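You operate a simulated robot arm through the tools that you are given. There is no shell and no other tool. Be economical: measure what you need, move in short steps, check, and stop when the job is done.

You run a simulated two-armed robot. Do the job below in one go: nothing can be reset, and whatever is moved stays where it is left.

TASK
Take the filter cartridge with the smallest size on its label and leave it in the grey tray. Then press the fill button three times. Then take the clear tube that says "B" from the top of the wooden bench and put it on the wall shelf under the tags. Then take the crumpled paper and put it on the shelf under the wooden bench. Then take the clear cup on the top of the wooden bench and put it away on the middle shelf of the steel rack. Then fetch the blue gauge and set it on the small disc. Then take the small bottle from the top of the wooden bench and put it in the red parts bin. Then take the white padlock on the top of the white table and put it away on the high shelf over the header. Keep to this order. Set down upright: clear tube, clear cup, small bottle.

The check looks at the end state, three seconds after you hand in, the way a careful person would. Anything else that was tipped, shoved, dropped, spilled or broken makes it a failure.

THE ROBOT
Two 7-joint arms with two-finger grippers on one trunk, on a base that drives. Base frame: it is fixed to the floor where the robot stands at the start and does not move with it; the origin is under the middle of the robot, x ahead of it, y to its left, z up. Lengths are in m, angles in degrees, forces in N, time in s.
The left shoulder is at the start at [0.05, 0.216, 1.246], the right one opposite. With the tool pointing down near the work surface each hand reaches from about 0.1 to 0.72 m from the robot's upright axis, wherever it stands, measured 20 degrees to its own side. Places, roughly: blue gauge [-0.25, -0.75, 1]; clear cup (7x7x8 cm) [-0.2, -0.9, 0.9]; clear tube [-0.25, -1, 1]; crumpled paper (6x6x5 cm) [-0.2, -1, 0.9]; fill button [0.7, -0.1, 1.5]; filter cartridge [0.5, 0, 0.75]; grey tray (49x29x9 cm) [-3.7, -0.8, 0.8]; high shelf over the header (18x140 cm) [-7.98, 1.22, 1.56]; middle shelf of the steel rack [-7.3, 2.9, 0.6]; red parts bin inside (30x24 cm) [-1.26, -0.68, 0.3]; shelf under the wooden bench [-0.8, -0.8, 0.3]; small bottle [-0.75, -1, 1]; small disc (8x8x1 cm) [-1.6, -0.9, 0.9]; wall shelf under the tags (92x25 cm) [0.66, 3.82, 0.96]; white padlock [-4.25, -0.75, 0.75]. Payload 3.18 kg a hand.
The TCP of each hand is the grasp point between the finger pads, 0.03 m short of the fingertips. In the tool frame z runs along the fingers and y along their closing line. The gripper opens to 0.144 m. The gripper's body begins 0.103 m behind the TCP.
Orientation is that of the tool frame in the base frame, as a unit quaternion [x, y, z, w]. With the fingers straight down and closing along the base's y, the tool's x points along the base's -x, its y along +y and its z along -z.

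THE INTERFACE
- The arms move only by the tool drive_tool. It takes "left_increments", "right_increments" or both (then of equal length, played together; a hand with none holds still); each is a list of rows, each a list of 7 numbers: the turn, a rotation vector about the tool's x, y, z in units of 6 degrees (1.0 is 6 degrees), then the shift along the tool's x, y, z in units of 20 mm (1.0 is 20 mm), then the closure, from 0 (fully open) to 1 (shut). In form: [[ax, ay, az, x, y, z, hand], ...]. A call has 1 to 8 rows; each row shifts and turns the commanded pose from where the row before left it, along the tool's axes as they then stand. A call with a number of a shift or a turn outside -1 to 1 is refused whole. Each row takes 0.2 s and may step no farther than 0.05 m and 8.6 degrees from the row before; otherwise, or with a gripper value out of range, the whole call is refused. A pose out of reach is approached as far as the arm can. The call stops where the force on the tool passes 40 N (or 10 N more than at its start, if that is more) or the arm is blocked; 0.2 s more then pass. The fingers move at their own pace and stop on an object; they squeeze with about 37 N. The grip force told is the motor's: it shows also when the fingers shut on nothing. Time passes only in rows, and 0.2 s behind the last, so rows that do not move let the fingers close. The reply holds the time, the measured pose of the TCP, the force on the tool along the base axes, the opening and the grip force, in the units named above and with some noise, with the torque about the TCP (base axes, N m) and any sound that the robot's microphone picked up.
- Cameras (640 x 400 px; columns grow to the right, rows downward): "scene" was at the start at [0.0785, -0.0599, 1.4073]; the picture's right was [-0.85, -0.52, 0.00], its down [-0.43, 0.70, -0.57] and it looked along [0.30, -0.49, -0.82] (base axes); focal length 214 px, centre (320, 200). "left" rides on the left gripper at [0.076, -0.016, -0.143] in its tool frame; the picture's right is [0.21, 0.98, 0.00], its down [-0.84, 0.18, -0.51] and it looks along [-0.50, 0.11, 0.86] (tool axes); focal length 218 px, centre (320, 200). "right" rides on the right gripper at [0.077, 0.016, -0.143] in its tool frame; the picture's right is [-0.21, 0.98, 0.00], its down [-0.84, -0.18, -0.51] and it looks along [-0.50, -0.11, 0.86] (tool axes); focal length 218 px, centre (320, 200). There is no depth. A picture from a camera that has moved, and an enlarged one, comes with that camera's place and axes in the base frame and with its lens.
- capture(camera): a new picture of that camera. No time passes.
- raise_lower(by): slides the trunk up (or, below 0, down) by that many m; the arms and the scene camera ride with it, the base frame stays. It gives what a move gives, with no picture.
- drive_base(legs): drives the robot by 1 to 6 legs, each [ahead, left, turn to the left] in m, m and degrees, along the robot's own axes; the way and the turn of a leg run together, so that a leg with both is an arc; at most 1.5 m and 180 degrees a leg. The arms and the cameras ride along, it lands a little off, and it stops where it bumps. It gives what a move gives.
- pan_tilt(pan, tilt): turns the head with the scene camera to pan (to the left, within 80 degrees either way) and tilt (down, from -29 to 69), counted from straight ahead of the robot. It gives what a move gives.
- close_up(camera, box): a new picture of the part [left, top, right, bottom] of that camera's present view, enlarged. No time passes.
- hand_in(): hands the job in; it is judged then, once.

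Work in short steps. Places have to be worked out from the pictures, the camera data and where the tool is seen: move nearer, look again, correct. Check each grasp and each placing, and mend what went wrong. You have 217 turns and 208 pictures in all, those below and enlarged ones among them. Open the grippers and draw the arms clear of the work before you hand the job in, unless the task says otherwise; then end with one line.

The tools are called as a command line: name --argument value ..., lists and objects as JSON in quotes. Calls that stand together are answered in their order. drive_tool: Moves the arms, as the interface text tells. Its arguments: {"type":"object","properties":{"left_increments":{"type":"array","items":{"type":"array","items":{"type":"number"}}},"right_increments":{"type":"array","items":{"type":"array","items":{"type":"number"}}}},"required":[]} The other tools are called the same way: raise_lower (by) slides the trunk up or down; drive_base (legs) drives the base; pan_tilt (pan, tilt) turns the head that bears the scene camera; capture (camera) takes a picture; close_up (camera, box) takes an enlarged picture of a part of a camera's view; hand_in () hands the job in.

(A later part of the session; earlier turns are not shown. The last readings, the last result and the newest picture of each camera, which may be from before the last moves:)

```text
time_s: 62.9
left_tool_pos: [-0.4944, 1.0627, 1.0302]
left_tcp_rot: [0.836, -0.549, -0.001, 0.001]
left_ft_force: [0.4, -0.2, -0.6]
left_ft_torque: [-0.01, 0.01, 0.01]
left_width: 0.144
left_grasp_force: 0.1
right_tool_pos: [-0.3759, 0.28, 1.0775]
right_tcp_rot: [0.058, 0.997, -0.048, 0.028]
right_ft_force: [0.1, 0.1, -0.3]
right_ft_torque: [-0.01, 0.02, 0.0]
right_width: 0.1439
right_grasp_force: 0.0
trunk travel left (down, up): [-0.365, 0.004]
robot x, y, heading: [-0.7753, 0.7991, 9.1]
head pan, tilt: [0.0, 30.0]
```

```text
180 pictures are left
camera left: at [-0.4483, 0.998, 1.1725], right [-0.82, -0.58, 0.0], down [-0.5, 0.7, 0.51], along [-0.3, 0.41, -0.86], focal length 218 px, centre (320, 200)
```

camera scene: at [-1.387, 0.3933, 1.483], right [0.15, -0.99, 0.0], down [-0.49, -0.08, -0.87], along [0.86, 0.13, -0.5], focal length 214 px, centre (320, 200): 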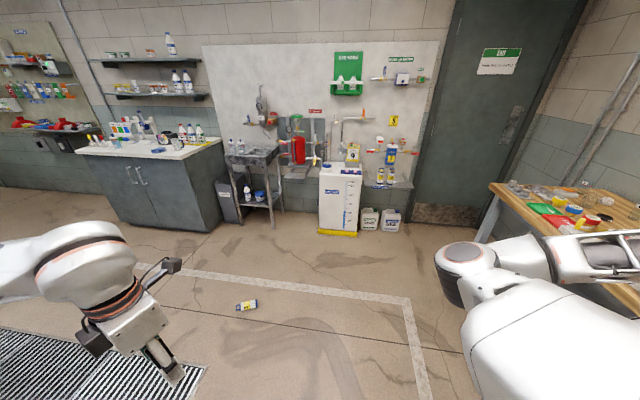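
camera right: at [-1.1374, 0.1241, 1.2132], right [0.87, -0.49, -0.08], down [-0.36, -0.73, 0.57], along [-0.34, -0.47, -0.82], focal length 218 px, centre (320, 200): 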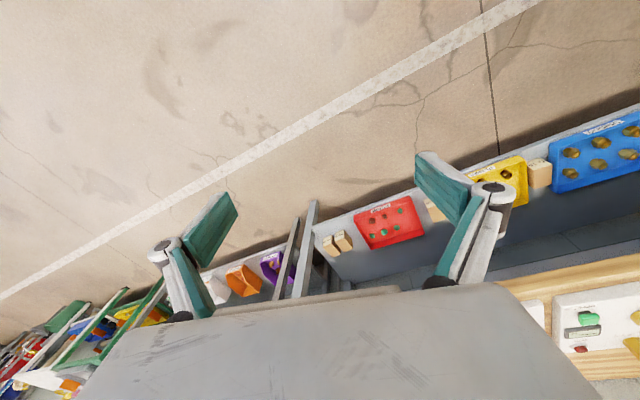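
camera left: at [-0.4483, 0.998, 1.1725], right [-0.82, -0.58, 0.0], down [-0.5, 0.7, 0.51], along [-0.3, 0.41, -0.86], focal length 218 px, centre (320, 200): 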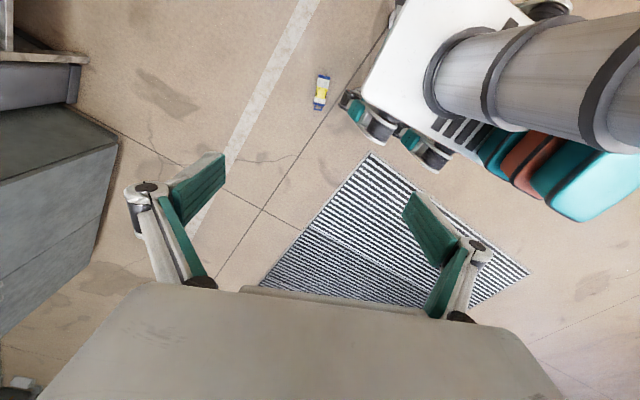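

The cartridge is right below the hand, with the castor clear. I lower the trunk and then the arm.

raise_lower --by -0.36

drive_tool --left_increments '[[0, 0, 0, 0, 0, 1, 0.2], [0, 0, 0, 0, 0, 1, 0.2], [0, 0, 0, 0, 0, 1, 0.2], [0, 0, 0, 0, 0, 1, 0.2], [0, 0, 0, 0, 0, 1, 0.2], [0, 0, 0, 0, 0, 1, 0.2], [0, 0, 0, 0, 0, 1, 0.2], [0, 0, 0, 0, 0, 1, 0.2]]'

drive_tool --left_increments '[[0, 0, 0, 0, 0, 1, 0.2], [0, 0, 0, 0, 0, 1, 0.2], [0, 0, 0, 0, 0, 1, 0.2], [0, 0, 0, 0, 0, 1, 0.2], [0, 0, 0, 0, 0, 1, 0.2], [0, 0, 0, 0, 0, 1, 0.2], [0, 0, 0, 0, 0, 1, 0.2], [0, 0, 0, 0, 0, 1, 0.2]]'

drive_tool --left_increments '[[0, 0, 0, 0, 0, 1, 0.2], [0, 0, 0, 0, 0, 1, 0.2], [0, 0, 0, 0, 0, 1, 0.2], [0, 0, 0, 0, 0, 1, 0.2], [0, 0, 0, 0, 0, 1, 0.2], [0, 0, 0, 0, 0, 1, 0.2], [0, 0, 0, 0, 0, 1, 0.2], [0, 0, 0, 0, 0, 1, 0.2]]'

capture --camera "left"

```text
time_s: 65.5
left_tool_pos: [-0.5708, 1.0495, 0.6038]
left_tcp_rot: [0.798, -0.518, -0.225, 0.21]
left_ft_force: [7.2, -0.1, 5.8]
left_ft_torque: [0.22, -0.62, -0.11]
left_width: 0.1455
left_grasp_force: 0.1
right_tool_pos: [-0.377, 0.2802, 0.7682]
right_tcp_rot: [0.057, 0.997, -0.052, 0.012]
right_ft_force: [-0.4, -0.1, -0.6]
right_ft_torque: [0.06, -0.04, 0.06]
right_width: 0.1441
right_grasp_force: 0.1
trunk travel left (down, up): [-0.061, 0.309]
robot x, y, heading: [-0.7756, 0.8009, 9.3]
head pan, tilt: [0.0, 30.0]
stopped: the force on the tool passed its limit at 80 N (the readings are from after the stop); the commanded pose is now the measured one
```

```text
time_s: 65.9
left_tool_pos: [-0.5666, 1.052, 0.5924]
left_tcp_rot: [0.805, -0.515, -0.216, 0.198]
left_ft_force: [19.3, 16.8, 8.5]
left_ft_torque: [0.81, -1.03, 0.07]
left_width: 0.1394
left_grasp_force: 16.4
right_tool_pos: [-0.3777, 0.2798, 0.7691]
right_tcp_rot: [0.057, 0.997, -0.051, 0.014]
right_ft_force: [-0.4, 0.2, 0.0]
right_ft_torque: [0.0, 0.0, -0.01]
right_width: 0.144
right_grasp_force: 0.1
trunk travel left (down, up): [-0.061, 0.309]
robot x, y, heading: [-0.7747, 0.8008, 9.6]
head pan, tilt: [0.0, 30.0]
stopped in row 1 (left hand): the force on the tool passed its limit at 64 N (the readings are from after the stop); the commanded pose is now the measured one
```

```text
time_s: 66.2
left_tool_pos: [-0.5637, 1.0516, 0.5849]
left_tcp_rot: [0.809, -0.512, -0.212, 0.194]
left_ft_force: [16.6, 15.6, 6.1]
left_ft_torque: [0.61, -0.66, 0.04]
left_width: 0.1384
left_grasp_force: 14.3
right_tool_pos: [-0.376, 0.2803, 0.7677]
right_tcp_rot: [0.058, 0.997, -0.052, 0.013]
right_ft_force: [0.2, 0.1, 0.5]
right_ft_torque: [0.02, -0.03, 0.04]
right_width: 0.1442
right_grasp_force: 0.1
trunk travel left (down, up): [-0.061, 0.309]
robot x, y, heading: [-0.7721, 0.7968, 9.2]
head pan, tilt: [0.0, 30.0]
stopped in row 1 (left hand): the force on the tool passed its limit at 56 N (the readings are from after the stop); the commanded pose is now the measured one
```

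```text
time_s: 66.5
left_tool_pos: [-0.5617, 1.0533, 0.5787]
left_tcp_rot: [0.813, -0.511, -0.207, 0.189]
left_ft_force: [16.6, 14.9, 4.4]
left_ft_torque: [0.39, -0.4, 0.02]
left_width: 0.1378
left_grasp_force: 12.0
right_tool_pos: [-0.3773, 0.2797, 0.7683]
right_tcp_rot: [0.057, 0.997, -0.052, 0.013]
right_ft_force: [0.5, 0.3, 0.5]
right_ft_torque: [0.03, 0.02, -0.01]
right_width: 0.1442
right_grasp_force: 0.0
trunk travel left (down, up): [-0.061, 0.309]
robot x, y, heading: [-0.7764, 0.799, 9.4]
head pan, tilt: [0.0, 30.0]
stopped in row 1 (left hand): the force on the tool passed its limit at 48 N (the readings are from after the stop); the commanded pose is now the measured one
```

```text
179 pictures are left
camera left: at [-0.4439, 1.0027, 0.6795], right [-0.65, -0.59, 0.48], down [-0.2, 0.74, 0.64], along [-0.73, 0.33, -0.6], focal length 218 px, centre (320, 200)
```

left: 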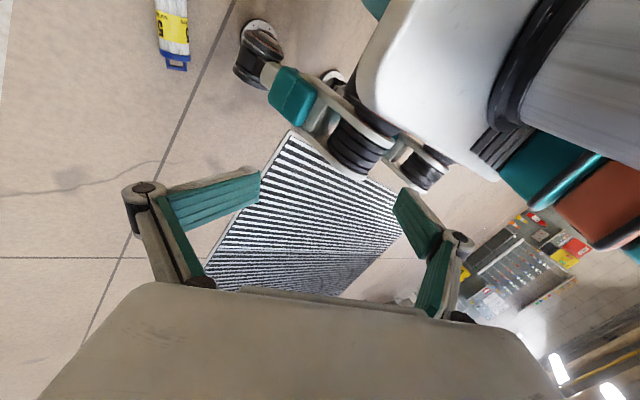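

The hand met something on its way down. I look from the scene camera before doing anything else.

pan_tilt --pan 45 --tilt 60

capture --camera "scene"

capture --camera "right"

```text
time_s: 67.6
left_tool_pos: [-0.5638, 1.0531, 0.5789]
left_tcp_rot: [0.811, -0.513, -0.207, 0.19]
left_ft_force: [23.0, 7.9, 2.7]
left_ft_torque: [0.26, -0.58, -0.43]
left_width: 0.1399
left_grasp_force: 14.4
right_tool_pos: [-0.3778, 0.2797, 0.7696]
right_tcp_rot: [0.058, 0.997, -0.052, 0.012]
right_ft_force: [0.2, 0.5, 0.0]
right_ft_torque: [0.01, 0.02, -0.03]
right_width: 0.1438
right_grasp_force: 0.0
trunk travel left (down, up): [-0.061, 0.309]
robot x, y, heading: [-0.7752, 0.7993, 9.4]
head pan, tilt: [45.0, 60.0]
```

```text
178 pictures are left
camera scene: at [-0.4978, 0.894, 1.1048], right [0.81, -0.58, 0.0], down [-0.51, -0.7, -0.5], along [0.29, 0.41, -0.87], focal length 214 px, centre (320, 200)
```

scene: 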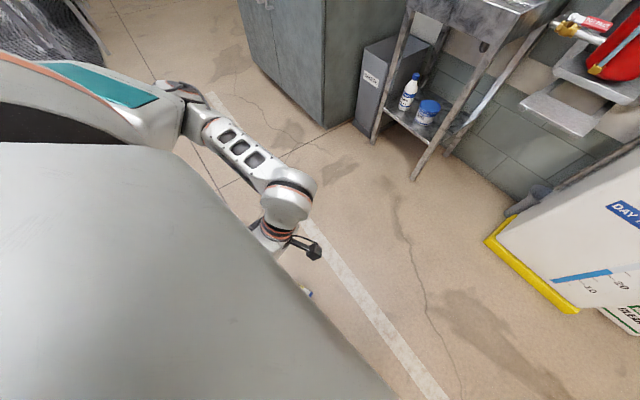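

```text
177 pictures are left
camera right: at [-0.4537, 0.3189, 0.9064], right [0.32, 0.94, -0.09], down [0.81, -0.22, 0.55], along [0.5, -0.25, -0.83], focal length 218 px, centre (320, 200)
```

right: 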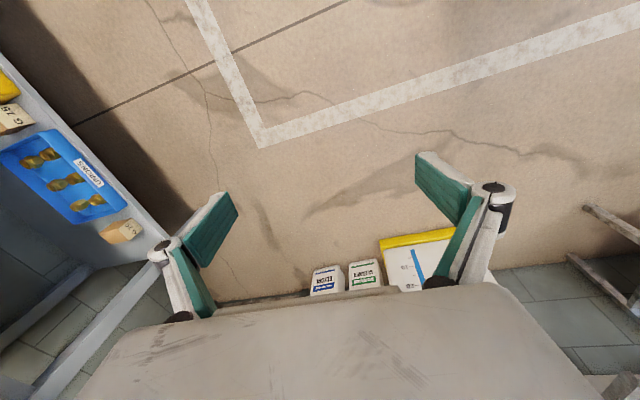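

The torso leans forward as it lowers, so the hand was squeezed against the robot itself. I raise again, back the base 0.2 m, and re-level the hand further forward.

raise_lower --by 0.25

drive_base --legs '[[-0.2, 0, 0]]'

capture --camera "scene"

```text
time_s: 70.2
left_tool_pos: [-0.5641, 1.0529, 0.8288]
left_tcp_rot: [0.811, -0.512, -0.209, 0.191]
left_ft_force: [-0.1, 0.7, 1.0]
left_ft_torque: [0.01, 0.01, 0.03]
left_width: 0.1152
left_grasp_force: 0.1
right_tool_pos: [-0.3776, 0.2779, 1.019]
right_tcp_rot: [0.061, 0.997, -0.051, 0.016]
right_ft_force: [-0.2, 0.2, 0.4]
right_ft_torque: [0.0, -0.01, 0.0]
right_width: 0.1438
right_grasp_force: 0.1
trunk travel left (down, up): [-0.311, 0.059]
robot x, y, heading: [-0.7764, 0.7983, 9.1]
head pan, tilt: [45.0, 60.0]
```

```text
time_s: 71.8
left_tool_pos: [-0.7625, 1.0208, 0.8294]
left_tcp_rot: [0.811, -0.512, -0.208, 0.19]
left_ft_force: [-0.4, -0.1, 0.4]
left_ft_torque: [0.02, -0.07, 0.01]
left_width: 0.1154
left_grasp_force: 0.1
right_tool_pos: [-0.574, 0.2447, 1.0212]
right_tcp_rot: [0.06, 0.997, -0.053, 0.015]
right_ft_force: [-0.3, 0.0, 0.1]
right_ft_torque: [0.03, -0.05, 0.0]
right_width: 0.1439
right_grasp_force: 0.0
trunk travel left (down, up): [-0.311, 0.059]
robot x, y, heading: [-0.9696, 0.762, 9.1]
head pan, tilt: [45.0, 60.0]
```

```text
176 pictures are left
camera scene: at [-0.8913, 0.8292, 1.3875], right [0.81, -0.58, 0.0], down [-0.5, -0.7, -0.5], along [0.29, 0.41, -0.87], focal length 214 px, centre (320, 200)
```

scene: 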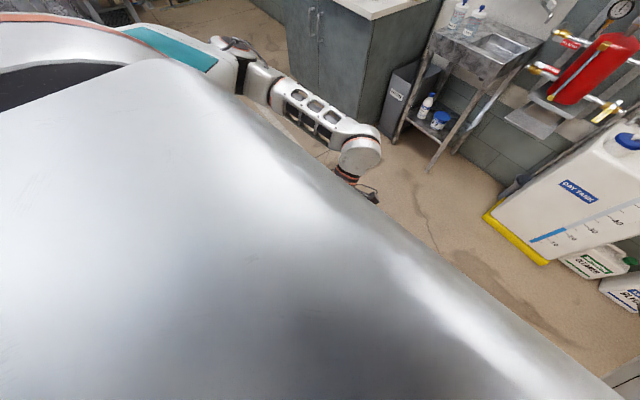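

The hand is free. I level the tool, then move forward over the cartridge.

drive_tool --left_increments '[[0.88, 0.227, 0.055, 0, 0, -0.5, 0.2], [0.88, 0.227, 0.055, 0, 0, -0.5, 0.2], [0.88, 0.227, 0.055, 0, 0, -0.5, 0.2], [0.88, 0.227, 0.055, 0, 0, -0.5, 0.2], [0.88, 0.227, 0.055, 0, 0, 0, 0.2], [0.88, 0.227, 0.055, 0, 0, 0, 0.2]]'

drive_tool --left_increments '[[0, 0, 0, 0.25, -0.976, 0, 0.2], [0, 0, 0, 0.25, -0.976, 0, 0.2], [0, 0, 0, 0.25, -0.976, 0, 0.2], [0, 0, 0, 0.25, -0.976, 0, 0.2], [0, 0, 0, 0.25, -0.976, 0, 0.2], [0, 0, 0, 0.25, -0.976, 0, 0.2], [0, 0, 0, 0.25, -0.976, 0, 0.2], [0, 0, 0, 0.25, -0.976, 0, 0.2]]'

drive_tool --left_increments '[[0, 0, 0, 0.25, -0.976, 0, 0.2], [0, 0, 0, 0.25, -0.976, 0, 0.2], [0, 0, 0, 0.25, -0.976, 0, 0.2], [0, 0, 0, 0.25, -0.976, 0, 0.2], [0, 0, 0, 0.25, -0.976, 0, 0.2]]'

capture --camera "left"

```text
time_s: 73.2
left_tool_pos: [-0.7238, 1.0185, 0.8559]
left_tcp_rot: [0.837, -0.548, -0.001, 0.001]
left_ft_force: [-0.3, 0.7, 0.9]
left_ft_torque: [0.03, 0.02, -0.01]
left_width: 0.1152
left_grasp_force: 0.0
left hand out of reach, approached as far as the arm can: row 5, 6
right_tool_pos: [-0.5739, 0.2456, 1.0211]
right_tcp_rot: [0.061, 0.997, -0.053, 0.015]
right_ft_force: [-0.5, -0.7, -0.4]
right_ft_torque: [-0.06, 0.04, -0.02]
right_width: 0.1438
right_grasp_force: 0.0
trunk travel left (down, up): [-0.311, 0.059]
robot x, y, heading: [-0.9719, 0.7675, 9.4]
head pan, tilt: [45.0, 60.0]
```

```text
time_s: 75.0
left_tool_pos: [-0.5634, 1.0451, 0.8545]
left_tcp_rot: [0.836, -0.548, -0.001, 0.001]
left_ft_force: [-0.9, 0.6, 0.2]
left_ft_torque: [0.0, 0.01, -0.04]
left_width: 0.1152
left_grasp_force: 0.1
right_tool_pos: [-0.5747, 0.2441, 1.0203]
right_tcp_rot: [0.06, 0.997, -0.053, 0.014]
right_ft_force: [-0.6, -0.1, 0.0]
right_ft_torque: [0.0, 0.01, -0.01]
right_width: 0.144
right_grasp_force: 0.0
trunk travel left (down, up): [-0.311, 0.059]
robot x, y, heading: [-0.9704, 0.7624, 9.5]
head pan, tilt: [45.0, 60.0]
```

```text
time_s: 76.2
left_tool_pos: [-0.4648, 1.0617, 0.8519]
left_tcp_rot: [0.836, -0.549, -0.001, 0.002]
left_ft_force: [1.0, 0.5, 0.3]
left_ft_torque: [0.0, 0.0, -0.02]
left_width: 0.1151
left_grasp_force: 0.0
right_tool_pos: [-0.5745, 0.2436, 1.0214]
right_tcp_rot: [0.06, 0.997, -0.053, 0.014]
right_ft_force: [0.4, 0.8, 0.1]
right_ft_torque: [0.01, 0.02, -0.01]
right_width: 0.1442
right_grasp_force: 0.1
trunk travel left (down, up): [-0.311, 0.059]
robot x, y, heading: [-0.9716, 0.7665, 9.5]
head pan, tilt: [45.0, 60.0]
```

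```text
175 pictures are left
camera left: at [-0.4182, 0.9965, 0.9961], right [-0.81, -0.58, 0.0], down [-0.5, 0.7, 0.51], along [-0.3, 0.41, -0.86], focal length 218 px, centre (320, 200)
```

left: 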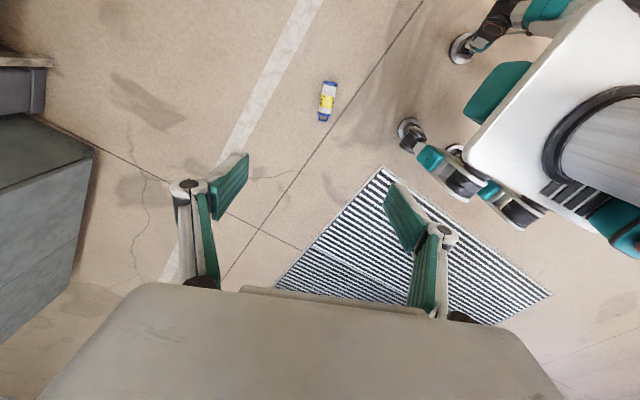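

Cartridge confirmed at (-0.503, 1.06). I centre and lower the trunk.

drive_tool --left_increments '[[0, 0, 0, -0.29, 0.9, 0, 0.2], [0, 0, 0, -0.29, 0.9, 0, 0.2]]'

raise_lower --by -0.3

drive_tool --left_increments '[[0, 0, 0, 0, 0, 1, 0.2], [0, 0, 0, 0, 0, 1, 0.2], [0, 0, 0, 0, 0, 1, 0.2], [0, 0, 0, 0, 0, 1, 0.2], [0, 0, 0, 0, 0, 1, 0.2], [0, 0, 0, 0, 0, 1, 0.2], [0, 0, 0, 0, 0, 1, 0.2], [0, 0, 0, 0, 0, 1, 0.2]]'

capture --camera "left"

```text
time_s: 76.8
left_tool_pos: [-0.5035, 1.0584, 0.8529]
left_tcp_rot: [0.836, -0.549, -0.002, 0.001]
left_ft_force: [-0.2, 0.0, -0.4]
left_ft_torque: [-0.01, -0.01, 0.0]
left_width: 0.1153
left_grasp_force: 0.1
right_tool_pos: [-0.5753, 0.2448, 1.0211]
right_tcp_rot: [0.06, 0.997, -0.053, 0.015]
right_ft_force: [-0.6, -0.7, -0.2]
right_ft_torque: [0.03, -0.03, -0.01]
right_width: 0.1439
right_grasp_force: 0.1
trunk travel left (down, up): [-0.311, 0.059]
robot x, y, heading: [-0.9717, 0.7654, 9.3]
head pan, tilt: [45.0, 60.0]
```

```text
time_s: 79.8
left_tool_pos: [-0.5021, 1.0578, 0.5562]
left_tcp_rot: [0.836, -0.549, 0.001, 0.001]
left_ft_force: [-1.3, 0.8, 0.4]
left_ft_torque: [-0.02, -0.03, -0.02]
left_width: 0.1154
left_grasp_force: 0.1
right_tool_pos: [-0.5737, 0.2453, 0.7205]
right_tcp_rot: [0.06, 0.997, -0.052, 0.016]
right_ft_force: [0.3, -0.5, 0.1]
right_ft_torque: [0.0, -0.02, -0.02]
right_width: 0.144
right_grasp_force: 0.1
trunk travel left (down, up): [-0.011, 0.359]
robot x, y, heading: [-0.971, 0.7671, 9.5]
head pan, tilt: [45.0, 60.0]
```

```text
time_s: 81.6
left_tool_pos: [-0.5019, 1.0574, 0.3937]
left_tcp_rot: [0.836, -0.549, -0.001, 0.002]
left_ft_force: [-0.4, 0.2, -0.6]
left_ft_torque: [-0.01, 0.06, 0.01]
left_width: 0.1152
left_grasp_force: 0.1
right_tool_pos: [-0.5756, 0.2452, 0.7206]
right_tcp_rot: [0.059, 0.997, -0.054, 0.014]
right_ft_force: [-0.1, -0.9, -0.5]
right_ft_torque: [0.02, 0.01, 0.04]
right_width: 0.1441
right_grasp_force: 0.1
trunk travel left (down, up): [-0.011, 0.359]
robot x, y, heading: [-0.9723, 0.7678, 9.2]
head pan, tilt: [45.0, 60.0]
```

```text
174 pictures are left
camera left: at [-0.4565, 0.9924, 0.5365], right [-0.81, -0.58, 0.0], down [-0.5, 0.7, 0.51], along [-0.3, 0.41, -0.86], focal length 218 px, centre (320, 200)
```

left: 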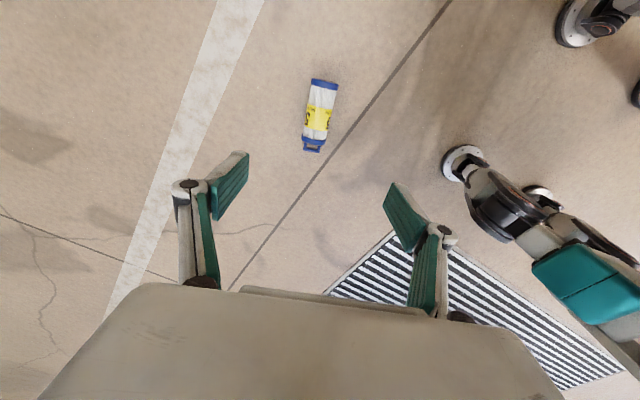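

Aligned within a few mm. I continue down in two calls.

drive_tool --left_increments '[[0, 0, -0.3, 0.15, 0.2, 1, 0.2], [0, 0, 0, 0, 0, 1, 0.2], [0, 0, 0, 0, 0, 1, 0.2], [0, 0, 0, 0, 0, 1, 0.2], [0, 0, 0, 0, 0, 1, 0.2], [0, 0, 0, 0, 0, 1, 0.2], [0, 0, 0, 0, 0, 1, 0.2], [0, 0, 0, 0, 0, 1, 0.2]]'

drive_tool --left_increments '[[0, 0, 0, 0, 0, 1, 0.2], [0, 0, 0, 0, 0, 1, 0.2], [0, 0, 0, 0, 0, 1, 0.2], [0, 0, 0, 0, 0, 1, 0.2], [0, 0, 0, 0, 0, 1, 0.2]]'

capture --camera "left"

```text
time_s: 83.4
left_tool_pos: [-0.507, 1.0519, 0.2328]
left_tcp_rot: [0.845, -0.535, -0.002, 0.001]
left_ft_force: [0.2, 0.0, -0.7]
left_ft_torque: [-0.02, 0.01, 0.0]
left_width: 0.1151
left_grasp_force: 0.0
right_tool_pos: [-0.5735, 0.2458, 0.7199]
right_tcp_rot: [0.06, 0.997, -0.054, 0.014]
right_ft_force: [0.3, 0.1, -0.2]
right_ft_torque: [0.01, -0.01, -0.03]
right_width: 0.1438
right_grasp_force: 0.0
trunk travel left (down, up): [-0.011, 0.359]
robot x, y, heading: [-0.9675, 0.7642, 9.5]
head pan, tilt: [45.0, 60.0]
```

```text
time_s: 84.6
left_tool_pos: [-0.5065, 1.0515, 0.1342]
left_tcp_rot: [0.845, -0.535, -0.001, 0.002]
left_ft_force: [-0.1, -0.3, -0.6]
left_ft_torque: [0.01, 0.03, 0.01]
left_width: 0.115
left_grasp_force: 0.0
right_tool_pos: [-0.5746, 0.2447, 0.7204]
right_tcp_rot: [0.059, 0.997, -0.054, 0.015]
right_ft_force: [0.1, -0.8, -0.6]
right_ft_torque: [-0.03, -0.02, -0.01]
right_width: 0.1441
right_grasp_force: 0.1
trunk travel left (down, up): [-0.011, 0.359]
robot x, y, heading: [-0.9699, 0.7686, 9.3]
head pan, tilt: [45.0, 60.0]
```

```text
173 pictures are left
camera left: at [-0.4586, 0.9881, 0.2771], right [-0.8, -0.61, 0.0], down [-0.52, 0.69, 0.51], along [-0.31, 0.4, -0.86], focal length 218 px, centre (320, 200)
```

left: 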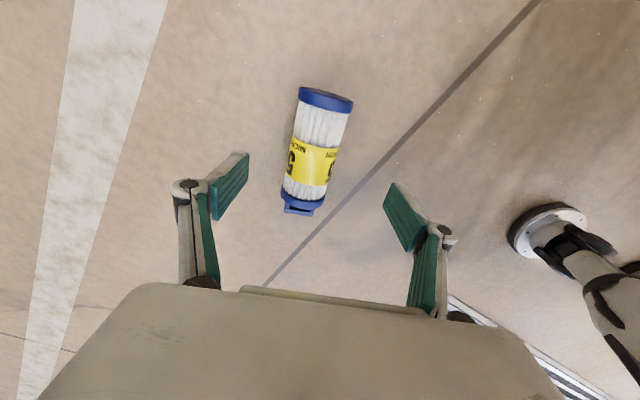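

Still well aligned. I take the last 9 cm down and grip its middle.

drive_tool --left_increments '[[0, 0, 0.3, -0.1, -0.3, 1, 0.2], [0, 0, 0, 0, 0, 1, 0.2], [0, 0, 0, 0, 0, 1, 0.2], [0, 0, 0, 0, 0, 1, 0.2], [0, 0, 0, 0, 0, 0.4, 0.2], [0, 0, 0, 0, 0, 0, 1], [0, 0, 0, 0, 0, 0, 1], [0, 0, 0, 0, 0, 0, 1]]'

capture --camera "left"

```text
time_s: 86.4
left_tool_pos: [-0.5031, 1.0558, 0.0457]
left_tcp_rot: [0.836, -0.548, -0.001, 0.0]
left_ft_force: [-1.4, 0.4, 0.1]
left_ft_torque: [-0.02, -0.03, 0.0]
left_width: 0.0562
left_grasp_force: 37.1
right_tool_pos: [-0.5744, 0.2456, 0.7213]
right_tcp_rot: [0.06, 0.997, -0.053, 0.014]
right_ft_force: [-0.4, -0.4, -0.1]
right_ft_torque: [0.02, 0.0, 0.01]
right_width: 0.1441
right_grasp_force: 0.2
trunk travel left (down, up): [-0.011, 0.359]
robot x, y, heading: [-0.9721, 0.765, 9.3]
head pan, tilt: [45.0, 60.0]
```

```text
172 pictures are left
camera left: at [-0.4562, 0.9906, 0.1886], right [-0.81, -0.58, 0.0], down [-0.5, 0.7, 0.51], along [-0.3, 0.41, -0.86], focal length 218 px, centre (320, 200)
```

left: 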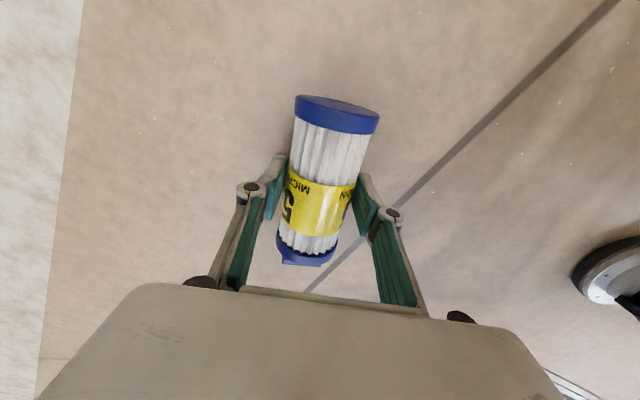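

Gripped around its middle. I lift the arm, then the trunk.

drive_tool --left_increments '[[0, 0, 0, 0, 0, -1, 1], [0, 0, 0, 0, 0, -1, 1], [0, 0, 0, 0, 0, -1, 1], [0, 0, 0, 0, 0, -1, 1], [0, 0, 0, 0, 0, -1, 1], [0, 0, 0, 0, 0, -1, 1], [0, 0, 0, 0, 0, -1, 1], [0, 0, 0, 0, 0, -1, 1]]'

drive_tool --left_increments '[[0, 0, 0, 0, 0, -1, 1], [0, 0, 0, 0, 0, -1, 1], [0, 0, 0, 0, 0, -1, 1], [0, 0, 0, 0, 0, -1, 1], [0, 0, 0, 0, 0, -1, 1], [0, 0, 0, 0, 0, -1, 1], [0, 0, 0, 0, 0, -1, 1], [0, 0, 0, 0, 0, -1, 1]]'

drive_tool --left_increments '[[0, 0, 0, 0, 0, -1, 1], [0, 0, 0, 0, 0, -1, 1], [0, 0, 0, 0, 0, -1, 1], [0, 0, 0, 0, 0, -1, 1], [0, 0, 0, 0, 0, -1, 1], [0, 0, 0, 0, 0, -1, 1], [0, 0, 0, 0, 0, -1, 1], [0, 0, 0, 0, 0, -1, 1]]'

raise_lower --by 0.355

drive_tool --left_increments '[[0, 0, 0, 0, 0, -1, 1], [0, 0, 0, 0, 0, -1, 1], [0, 0, 0, 0, 0, -1, 1], [0, 0, 0, 0, 0, -1, 1], [0, 0, 0, 0, 0, -1, 1], [0, 0, 0, 0, 0, -1, 1], [0, 0, 0, 0, 0, -1, 1], [0, 0, 0, 0, 0, -1, 1]]'

capture --camera "left"

```text
time_s: 88.2
left_tool_pos: [-0.5002, 1.057, 0.2065]
left_tcp_rot: [0.836, -0.549, -0.001, 0.001]
left_ft_force: [0.6, 0.1, -1.4]
left_ft_torque: [-0.02, -0.02, -0.02]
left_width: 0.0559
left_grasp_force: 37.3
right_tool_pos: [-0.5741, 0.2452, 0.7209]
right_tcp_rot: [0.06, 0.997, -0.054, 0.014]
right_ft_force: [0.2, -0.4, -0.1]
right_ft_torque: [0.01, 0.01, 0.01]
right_width: 0.144
right_grasp_force: 0.0
trunk travel left (down, up): [-0.011, 0.359]
robot x, y, heading: [-0.9714, 0.7678, 9.6]
head pan, tilt: [45.0, 60.0]
```

```text
time_s: 90.0
left_tool_pos: [-0.5019, 1.0565, 0.3651]
left_tcp_rot: [0.836, -0.549, -0.001, 0.001]
left_ft_force: [0.8, 0.2, -1.5]
left_ft_torque: [0.0, 0.01, 0.01]
left_width: 0.0558
left_grasp_force: 37.0
right_tool_pos: [-0.573, 0.246, 0.7204]
right_tcp_rot: [0.061, 0.997, -0.054, 0.014]
right_ft_force: [0.8, 0.0, 0.4]
right_ft_torque: [0.01, 0.04, -0.03]
right_width: 0.1439
right_grasp_force: 0.2
trunk travel left (down, up): [-0.011, 0.359]
robot x, y, heading: [-0.9711, 0.7657, 9.5]
head pan, tilt: [45.0, 60.0]
```

```text
time_s: 91.8
left_tool_pos: [-0.5006, 1.0581, 0.5261]
left_tcp_rot: [0.836, -0.548, -0.002, 0.002]
left_ft_force: [-0.3, -0.3, -1.0]
left_ft_torque: [-0.01, 0.02, 0.0]
left_width: 0.0562
left_grasp_force: 37.8
right_tool_pos: [-0.5749, 0.2445, 0.7199]
right_tcp_rot: [0.06, 0.997, -0.053, 0.015]
right_ft_force: [-0.4, 0.0, -0.1]
right_ft_torque: [0.0, 0.02, 0.01]
right_width: 0.1439
right_grasp_force: 0.1
trunk travel left (down, up): [-0.011, 0.359]
robot x, y, heading: [-0.9682, 0.7662, 9.5]
head pan, tilt: [45.0, 60.0]
```

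```text
time_s: 95.3
left_tool_pos: [-0.5013, 1.058, 0.8801]
left_tcp_rot: [0.836, -0.549, -0.002, 0.002]
left_ft_force: [-0.3, -0.5, -1.5]
left_ft_torque: [-0.01, -0.01, 0.01]
left_width: 0.0559
left_grasp_force: 37.1
right_tool_pos: [-0.5755, 0.2448, 1.0757]
right_tcp_rot: [0.061, 0.997, -0.053, 0.016]
right_ft_force: [0.0, -0.3, -0.8]
right_ft_torque: [0.02, -0.02, -0.03]
right_width: 0.1442
right_grasp_force: 0.2
trunk travel left (down, up): [-0.366, 0.004]
robot x, y, heading: [-0.9734, 0.7667, 9.5]
head pan, tilt: [45.0, 60.0]
```

```text
time_s: 97.1
left_tool_pos: [-0.5009, 1.0594, 1.0409]
left_tcp_rot: [0.836, -0.548, -0.001, 0.003]
left_ft_force: [-0.4, 0.0, -0.6]
left_ft_torque: [0.03, -0.02, 0.0]
left_width: 0.056
left_grasp_force: 37.1
right_tool_pos: [-0.5742, 0.2439, 1.0752]
right_tcp_rot: [0.061, 0.997, -0.054, 0.015]
right_ft_force: [0.9, 0.6, -0.2]
right_ft_torque: [-0.02, 0.02, 0.02]
right_width: 0.1442
right_grasp_force: 0.0
trunk travel left (down, up): [-0.366, 0.004]
robot x, y, heading: [-0.9725, 0.7663, 9.4]
head pan, tilt: [45.0, 60.0]
```

```text
171 pictures are left
camera left: at [-0.454, 0.9939, 1.1835], right [-0.81, -0.58, 0.0], down [-0.5, 0.7, 0.51], along [-0.3, 0.41, -0.86], focal length 218 px, centre (320, 200)
```

left: 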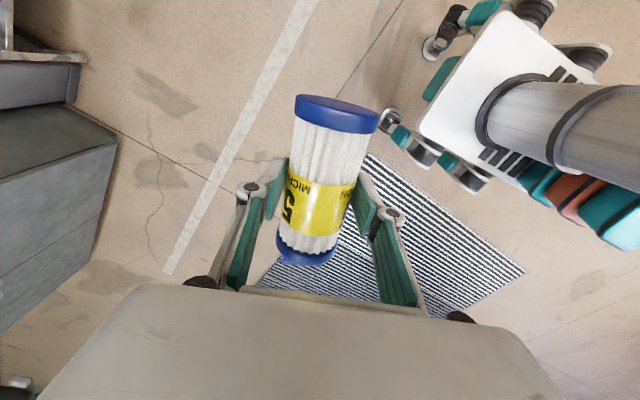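

Held firmly between the end caps. I turn to face -y and look along the way to the white table.

drive_base --legs '[[0, 0, -50], [0, 0, -49]]'

pan_tilt --pan -75 --tilt 20

capture --camera "scene"

```text
time_s: 102.0
left_tool_pos: [-0.7568, 0.2552, 1.0406]
left_tcp_rot: [-0.126, 0.992, 0.002, 0.0]
left_ft_force: [-0.1, 0.0, -1.7]
left_ft_torque: [0.04, -0.02, 0.02]
left_width: 0.0558
left_grasp_force: 36.8
right_tool_pos: [-1.5506, 0.4578, 1.0768]
right_tcp_rot: [0.798, 0.6, -0.046, -0.03]
right_ft_force: [0.5, -0.8, -0.6]
right_ft_torque: [-0.02, 0.0, 0.0]
right_width: 0.1442
right_grasp_force: 0.2
trunk travel left (down, up): [-0.366, 0.004]
robot x, y, heading: [-0.9705, 0.7651, -89.6]
head pan, tilt: [45.0, 60.0]
```

```text
time_s: 104.0
left_tool_pos: [-0.7579, 0.2561, 1.0397]
left_tcp_rot: [-0.125, 0.992, 0.002, 0.001]
left_ft_force: [-0.5, 0.2, -2.1]
left_ft_torque: [0.03, 0.03, -0.02]
left_width: 0.056
left_grasp_force: 37.0
right_tool_pos: [-1.5494, 0.4593, 1.0752]
right_tcp_rot: [0.798, 0.6, -0.045, -0.031]
right_ft_force: [-0.1, -0.4, -0.1]
right_ft_torque: [0.03, -0.02, 0.01]
right_width: 0.1442
right_grasp_force: 0.0
trunk travel left (down, up): [-0.366, 0.004]
robot x, y, heading: [-0.9729, 0.7679, -89.8]
head pan, tilt: [-75.0, 20.0]
```

```text
170 pictures are left
camera scene: at [-1.0599, 0.7029, 1.4999], right [-0.26, 0.96, 0.0], down [0.33, 0.09, -0.94], along [-0.91, -0.25, -0.34], focal length 214 px, centre (320, 200)
```

scene: 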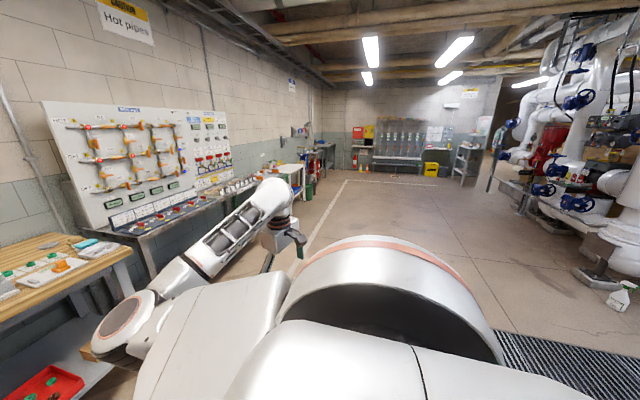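

The way is open. I strafe right in short legs toward the white table.

drive_base --legs '[[0, -0.7, 0], [0, -0.7, 0], [0, -0.7, 0], [0, -0.7, 0]]'

pan_tilt --pan 0 --tilt 35

capture --camera "scene"

```text
time_s: 129.0
left_tool_pos: [-3.5411, 0.2399, 1.0404]
left_tcp_rot: [-0.13, 0.992, 0.003, 0.0]
left_ft_force: [0.2, -0.8, -1.5]
left_ft_torque: [0.0, 0.0, -0.02]
left_width: 0.0556
left_grasp_force: 37.0
right_tool_pos: [-4.3343, 0.4356, 1.0755]
right_tcp_rot: [0.796, 0.603, -0.046, -0.03]
right_ft_force: [-0.4, 0.4, 0.7]
right_ft_torque: [-0.01, -0.01, 0.0]
right_width: 0.1441
right_grasp_force: 0.0
trunk travel left (down, up): [-0.366, 0.004]
robot x, y, heading: [-3.7604, 0.7508, -89.0]
head pan, tilt: [-75.0, 20.0]
```

```text
time_s: 130.4
left_tool_pos: [-3.5402, 0.2398, 1.0404]
left_tcp_rot: [-0.13, 0.992, 0.002, -0.001]
left_ft_force: [0.4, 0.7, -2.3]
left_ft_torque: [0.02, 0.03, -0.02]
left_width: 0.0555
left_grasp_force: 36.7
right_tool_pos: [-4.3356, 0.435, 1.0761]
right_tcp_rot: [0.796, 0.603, -0.046, -0.031]
right_ft_force: [-0.1, 0.4, 0.1]
right_ft_torque: [0.02, -0.01, -0.03]
right_width: 0.144
right_grasp_force: 0.0
trunk travel left (down, up): [-0.366, 0.004]
robot x, y, heading: [-3.7596, 0.7527, -89.3]
head pan, tilt: [0.0, 35.0]
```

```text
169 pictures are left
camera scene: at [-3.7567, 0.622, 1.4761], right [-1.0, -0.01, 0.0], down [-0.01, 0.57, -0.82], along [0.01, -0.82, -0.57], focal length 214 px, centre (320, 200)
```

scene: 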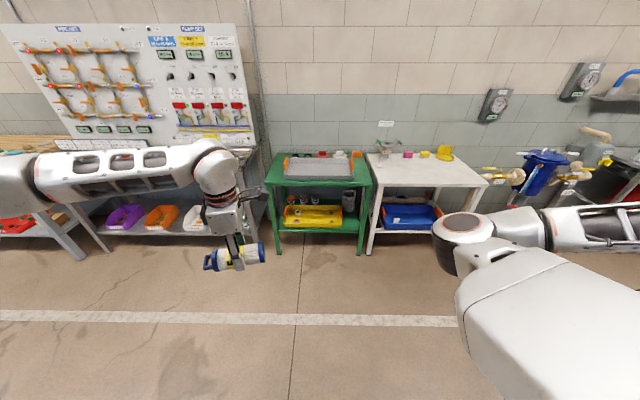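

The grey tray stands on the green table. I zoom in on it.

close_up --camera "scene" --box '[256, 110, 496, 260]'

```text
2.67 times, centred on (376, 185) of scene
camera zoom: at [-3.7567, 0.622, 1.4761], right [-1.0, -0.01, 0.0], down [-0.01, 0.57, -0.82], along [0.01, -0.82, -0.57], focal length 572 px, centre (171, 240)
```

zoom: 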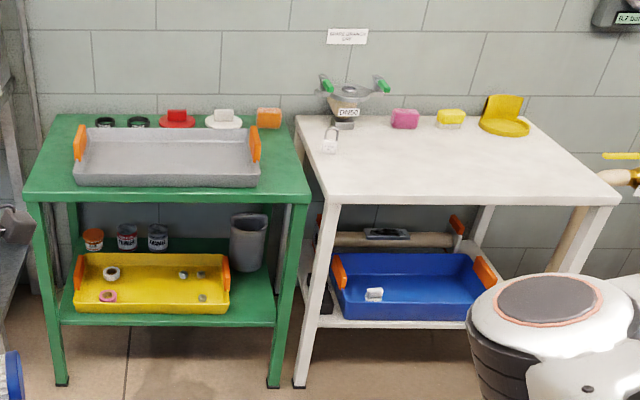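

Tray empty, inside centre about (-3.74, -0.82). I drive up to the table so that the left hand comes over it.

drive_base --legs '[[0.5, -0.2, 0], [0.45, 0, 0]]'

pan_tilt --pan 15 --tilt 55

capture --camera "scene"

capture --camera "left"

```text
time_s: 135.8
left_tool_pos: [-3.7351, -0.7043, 1.0393]
left_tcp_rot: [-0.129, 0.992, 0.003, 0.0]
left_ft_force: [0.0, -0.5, -1.7]
left_ft_torque: [0.02, 0.01, 0.01]
left_width: 0.0558
left_grasp_force: 37.5
right_tool_pos: [-4.5298, -0.5076, 1.0758]
right_tcp_rot: [0.796, 0.602, -0.046, -0.031]
right_ft_force: [0.1, -0.5, -0.6]
right_ft_torque: [0.06, 0.02, 0.01]
right_width: 0.1439
right_grasp_force: 0.0
trunk travel left (down, up): [-0.366, 0.004]
robot x, y, heading: [-3.9573, -0.1984, -89.2]
head pan, tilt: [0.0, 35.0]
```

```text
time_s: 136.7
left_tool_pos: [-3.7339, -0.7031, 1.0401]
left_tcp_rot: [-0.129, 0.992, 0.003, 0.0]
left_ft_force: [-0.5, 0.1, -1.7]
left_ft_torque: [0.04, 0.04, 0.0]
left_width: 0.0556
left_grasp_force: 36.8
right_tool_pos: [-4.5299, -0.5077, 1.0758]
right_tcp_rot: [0.796, 0.603, -0.046, -0.03]
right_ft_force: [0.1, -0.3, 0.2]
right_ft_torque: [-0.01, 0.02, -0.03]
right_width: 0.1441
right_grasp_force: 0.1
trunk travel left (down, up): [-0.366, 0.004]
robot x, y, heading: [-3.9577, -0.1956, -89.5]
head pan, tilt: [15.0, 55.0]
```

```text
167 pictures are left
camera scene: at [-3.9319, -0.3038, 1.4479], right [-0.96, -0.27, 0.0], down [-0.22, 0.79, -0.57], along [0.16, -0.55, -0.82], focal length 214 px, centre (320, 200)
```

scene: 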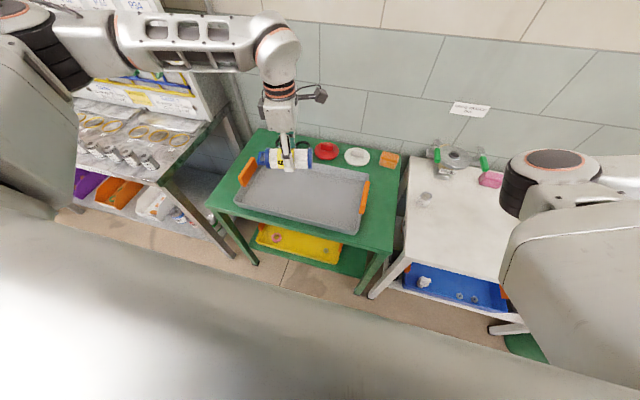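

```text
166 pictures are left
camera left: at [-3.8038, -0.7419, 1.1831], right [-0.45, 0.89, 0.0], down [0.77, 0.39, 0.51], along [0.45, 0.23, -0.86], focal length 218 px, centre (320, 200)
```

left: 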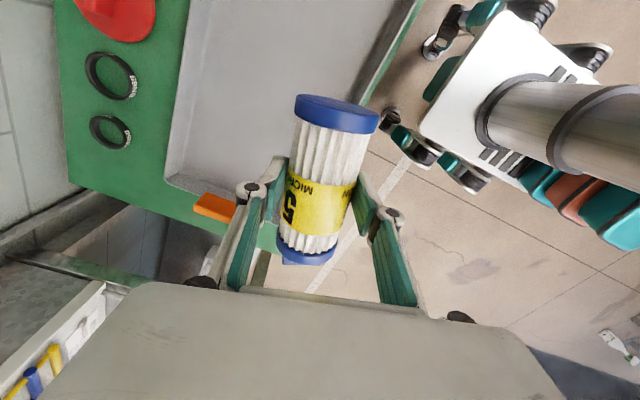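

The tray spans about y -0.66 to -0.95. I move forward to y≈-0.80 and descend to just above its floor.

drive_tool --left_increments '[[0, 0, 0, 0.25, -0.937, 0, 1], [0, 0, 0, 0.25, -0.937, 0, 1], [0, 0, 0, 0.25, -0.937, 0, 1], [0, 0, 0, 0.25, -0.937, 0, 1], [0, 0, 0, 0.25, -0.937, 0, 1], [0, 0, 0, 0, 0, 1, 1], [0, 0, 0, 0, 0, 1, 1], [0, 0, 0, 0, 0, 1, 1]]'

drive_tool --left_increments '[[0, 0, 0, 0, 0, 1, 1], [0, 0, 0, 0, 0, 1, 1], [0, 0, 0, 0, 0, 1, 1], [0, 0, 0, 0, 0, 1, 1], [0, 0, 0, 0, 0, 1, 1], [0, 0, 0, 0, 0, 1, 1], [0, 0, 0, 0, 0, 0.5, 1]]'

capture --camera "scene"

capture --camera "left"

```text
time_s: 138.5
left_tool_pos: [-3.7357, -0.8025, 0.9789]
left_tcp_rot: [-0.129, 0.992, 0.003, 0.0]
left_ft_force: [1.2, 0.1, -1.1]
left_ft_torque: [0.01, -0.02, -0.01]
left_width: 0.0559
left_grasp_force: 37.4
right_tool_pos: [-4.529, -0.5076, 1.0758]
right_tcp_rot: [0.796, 0.602, -0.046, -0.031]
right_ft_force: [0.1, 0.2, 0.6]
right_ft_torque: [0.04, 0.0, -0.02]
right_width: 0.1441
right_grasp_force: 0.0
trunk travel left (down, up): [-0.366, 0.004]
robot x, y, heading: [-3.9497, -0.1978, -89.1]
head pan, tilt: [15.0, 55.0]
```

```text
time_s: 140.1
left_tool_pos: [-3.7366, -0.7995, 0.8493]
left_tcp_rot: [-0.129, 0.992, 0.002, 0.0]
left_ft_force: [0.3, -0.5, -1.1]
left_ft_torque: [-0.01, 0.01, 0.02]
left_width: 0.0556
left_grasp_force: 37.4
right_tool_pos: [-4.5286, -0.5068, 1.0765]
right_tcp_rot: [0.797, 0.602, -0.046, -0.031]
right_ft_force: [-0.2, 0.7, 0.5]
right_ft_torque: [0.0, -0.02, 0.01]
right_width: 0.1439
right_grasp_force: 0.2
trunk travel left (down, up): [-0.366, 0.004]
robot x, y, heading: [-3.952, -0.1937, -89.7]
head pan, tilt: [15.0, 55.0]
```

```text
165 pictures are left
camera scene: at [-3.9319, -0.3038, 1.4478], right [-0.96, -0.27, 0.0], down [-0.22, 0.79, -0.57], along [0.16, -0.55, -0.82], focal length 214 px, centre (320, 200)
```

scene: 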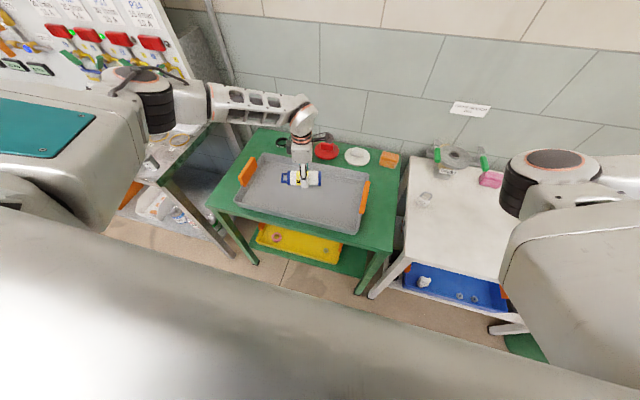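

```text
164 pictures are left
camera left: at [-3.8045, -0.8379, 0.9926], right [-0.45, 0.89, 0.0], down [0.77, 0.39, 0.51], along [0.45, 0.23, -0.86], focal length 218 px, centre (320, 200)
```

left: 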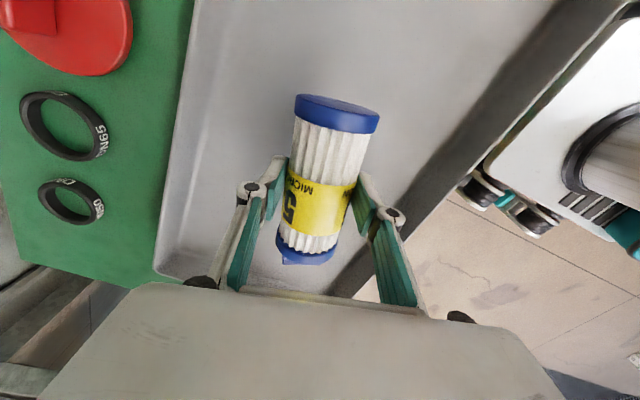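

Over the tray. I lower in small steps watching the force.

drive_tool --left_increments '[[0, 0, 0, 0, 0, 0.4, 1], [0, 0, 0, 0, 0, 0.4, 1], [0, 0, 0, 0, 0, 0.4, 1], [0, 0, 0, 0, 0, 0.4, 1]]'

drive_tool --left_increments '[[0, 0, 0, 0, 0, 0.3, 1], [0, 0, 0, 0, 0, 0.3, 1]]'

```text
time_s: 141.1
left_tool_pos: [-3.7356, -0.8007, 0.8179]
left_tcp_rot: [-0.13, 0.992, 0.003, -0.001]
left_ft_force: [-0.7, 0.1, -0.8]
left_ft_torque: [-0.01, 0.01, 0.0]
left_width: 0.0557
left_grasp_force: 37.8
right_tool_pos: [-4.5304, -0.5077, 1.0767]
right_tcp_rot: [0.796, 0.603, -0.046, -0.031]
right_ft_force: [-0.3, -1.2, 0.5]
right_ft_torque: [0.03, 0.01, 0.01]
right_width: 0.1439
right_grasp_force: 0.0
trunk travel left (down, up): [-0.366, 0.004]
robot x, y, heading: [-3.9541, -0.1955, -89.2]
head pan, tilt: [15.0, 55.0]
```

```text
time_s: 141.7
left_tool_pos: [-3.7355, -0.8002, 0.805]
left_tcp_rot: [-0.129, 0.992, 0.002, 0.0]
left_ft_force: [-1.0, 0.0, -1.7]
left_ft_torque: [-0.03, 0.06, -0.01]
left_width: 0.0556
left_grasp_force: 37.2
right_tool_pos: [-4.5292, -0.5072, 1.076]
right_tcp_rot: [0.796, 0.602, -0.045, -0.031]
right_ft_force: [0.4, 0.0, -0.2]
right_ft_torque: [-0.02, -0.01, -0.01]
right_width: 0.144
right_grasp_force: 0.0
trunk travel left (down, up): [-0.366, 0.004]
robot x, y, heading: [-3.9554, -0.1976, -89.4]
head pan, tilt: [15.0, 55.0]
```

Not yet touching. I keep going in small steps.

drive_tool --left_increments '[[0, 0, 0, 0, 0, 0.25, 1], [0, 0, 0, 0, 0, 0.25, 1]]'

drive_tool --left_increments '[[0, 0, 0, 0, 0, 0.2, 1], [0, 0, 0, 0, 0, 0.2, 1]]'

close_up --camera "scene" --box '[220, 110, 380, 250]'

```text
time_s: 142.3
left_tool_pos: [-3.7366, -0.7987, 0.797]
left_tcp_rot: [-0.13, 0.992, 0.002, -0.001]
left_ft_force: [-0.1, 0.1, -1.6]
left_ft_torque: [0.04, -0.02, -0.01]
left_width: 0.0559
left_grasp_force: 37.1
right_tool_pos: [-4.5289, -0.5071, 1.0756]
right_tcp_rot: [0.797, 0.601, -0.046, -0.031]
right_ft_force: [0.2, 0.0, 0.2]
right_ft_torque: [0.0, 0.02, -0.01]
right_width: 0.1437
right_grasp_force: 0.1
trunk travel left (down, up): [-0.366, 0.004]
robot x, y, heading: [-3.9507, -0.1965, -89.5]
head pan, tilt: [15.0, 55.0]
```

```text
time_s: 142.9
left_tool_pos: [-3.7338, -0.7991, 0.7902]
left_tcp_rot: [-0.13, 0.992, -0.001, 0.0]
left_ft_force: [3.4, 3.7, 16.2]
left_ft_torque: [0.25, -0.93, 0.04]
left_width: 0.0556
left_grasp_force: 37.4
right_tool_pos: [-4.5291, -0.5058, 1.0756]
right_tcp_rot: [0.796, 0.603, -0.046, -0.03]
right_ft_force: [-0.1, -0.4, -0.5]
right_ft_torque: [0.0, 0.0, 0.0]
right_width: 0.1443
right_grasp_force: 0.0
trunk travel left (down, up): [-0.366, 0.004]
robot x, y, heading: [-3.9508, -0.1939, -89.3]
head pan, tilt: [15.0, 55.0]
```

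```text
2.86 times, centred on (300, 180) of scene
camera zoom: at [-3.9322, -0.3019, 1.4482], right [-0.96, -0.27, 0.0], down [-0.22, 0.79, -0.57], along [0.16, -0.55, -0.82], focal length 613 px, centre (377, 257)
```

zoom: 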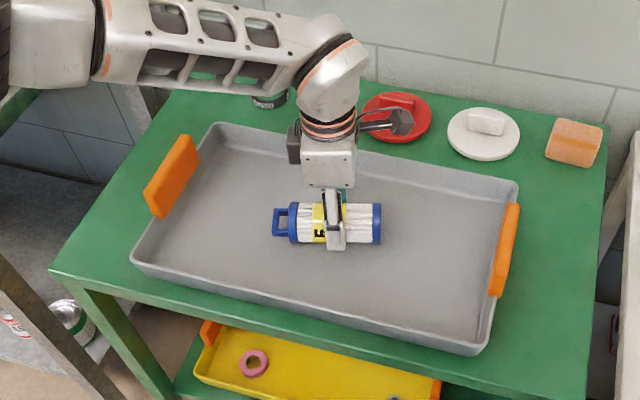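

Contact with the tray floor. I open the fingers and lift straight up.

drive_tool --left_increments '[[0, 0, 0, 0, 0, -0.1, 0.5], [0, 0, 0, 0, 0, 0, 0.35], [0, 0, 0, 0, 0, 0, 0.3], [0, 0, 0, 0, 0, -0.5, 0.3], [0, 0, 0, 0, 0, -1, 0.3], [0, 0, 0, 0, 0, -1, 0.3], [0, 0, 0, 0, 0, -1, 0.3], [0, 0, 0, 0, 0, -1, 0.3]]'

drive_tool --left_increments '[[0, 0, 0, 0, 0, -1, 0.3], [0, 0, 0, 0, 0, -1, 0.3], [0, 0, 0, 0, 0, -1, 0.3], [0, 0, 0, 0, 0, -1, 0.3], [0, 0, 0, 0, 0, -1, 0.3], [0, 0, 0, 0, 0, -1, 0.3], [0, 0, 0, 0, 0, -1, 0.3], [0, 0, 0, 0, 0, -1, 0.3]]'

close_up --camera "scene" --box '[200, 80, 560, 305]'

```text
time_s: 144.7
left_tool_pos: [-3.735, -0.7999, 0.8801]
left_tcp_rot: [-0.129, 0.992, 0.001, -0.001]
left_ft_force: [-1.0, -0.4, -0.1]
left_ft_torque: [-0.01, 0.02, 0.02]
left_width: 0.1008
left_grasp_force: 0.0
right_tool_pos: [-4.5289, -0.5086, 1.0758]
right_tcp_rot: [0.796, 0.602, -0.046, -0.031]
right_ft_force: [0.6, 0.6, 0.3]
right_ft_torque: [0.02, -0.01, -0.02]
right_width: 0.1438
right_grasp_force: 0.1
trunk travel left (down, up): [-0.366, 0.004]
robot x, y, heading: [-3.9552, -0.1948, -89.4]
head pan, tilt: [15.0, 55.0]
```

```text
time_s: 146.5
left_tool_pos: [-3.7341, -0.8018, 1.041]
left_tcp_rot: [-0.129, 0.992, 0.002, -0.001]
left_ft_force: [0.1, 0.3, -1.1]
left_ft_torque: [-0.03, 0.01, -0.03]
left_width: 0.1008
left_grasp_force: 0.1
right_tool_pos: [-4.5291, -0.5071, 1.076]
right_tcp_rot: [0.796, 0.603, -0.047, -0.031]
right_ft_force: [0.0, -0.4, 0.2]
right_ft_torque: [0.01, -0.01, 0.01]
right_width: 0.1438
right_grasp_force: 0.1
trunk travel left (down, up): [-0.366, 0.004]
robot x, y, heading: [-3.9517, -0.1945, -89.2]
head pan, tilt: [15.0, 55.0]
```

```text
1.78 times, centred on (380, 192) of scene
camera zoom: at [-3.932, -0.3033, 1.4479], right [-0.96, -0.27, 0.0], down [-0.22, 0.79, -0.57], along [0.16, -0.55, -0.82], focal length 381 px, centre (213, 213)
```

zoom: 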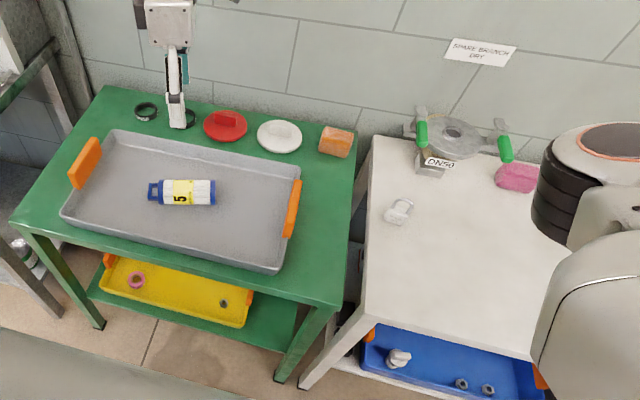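

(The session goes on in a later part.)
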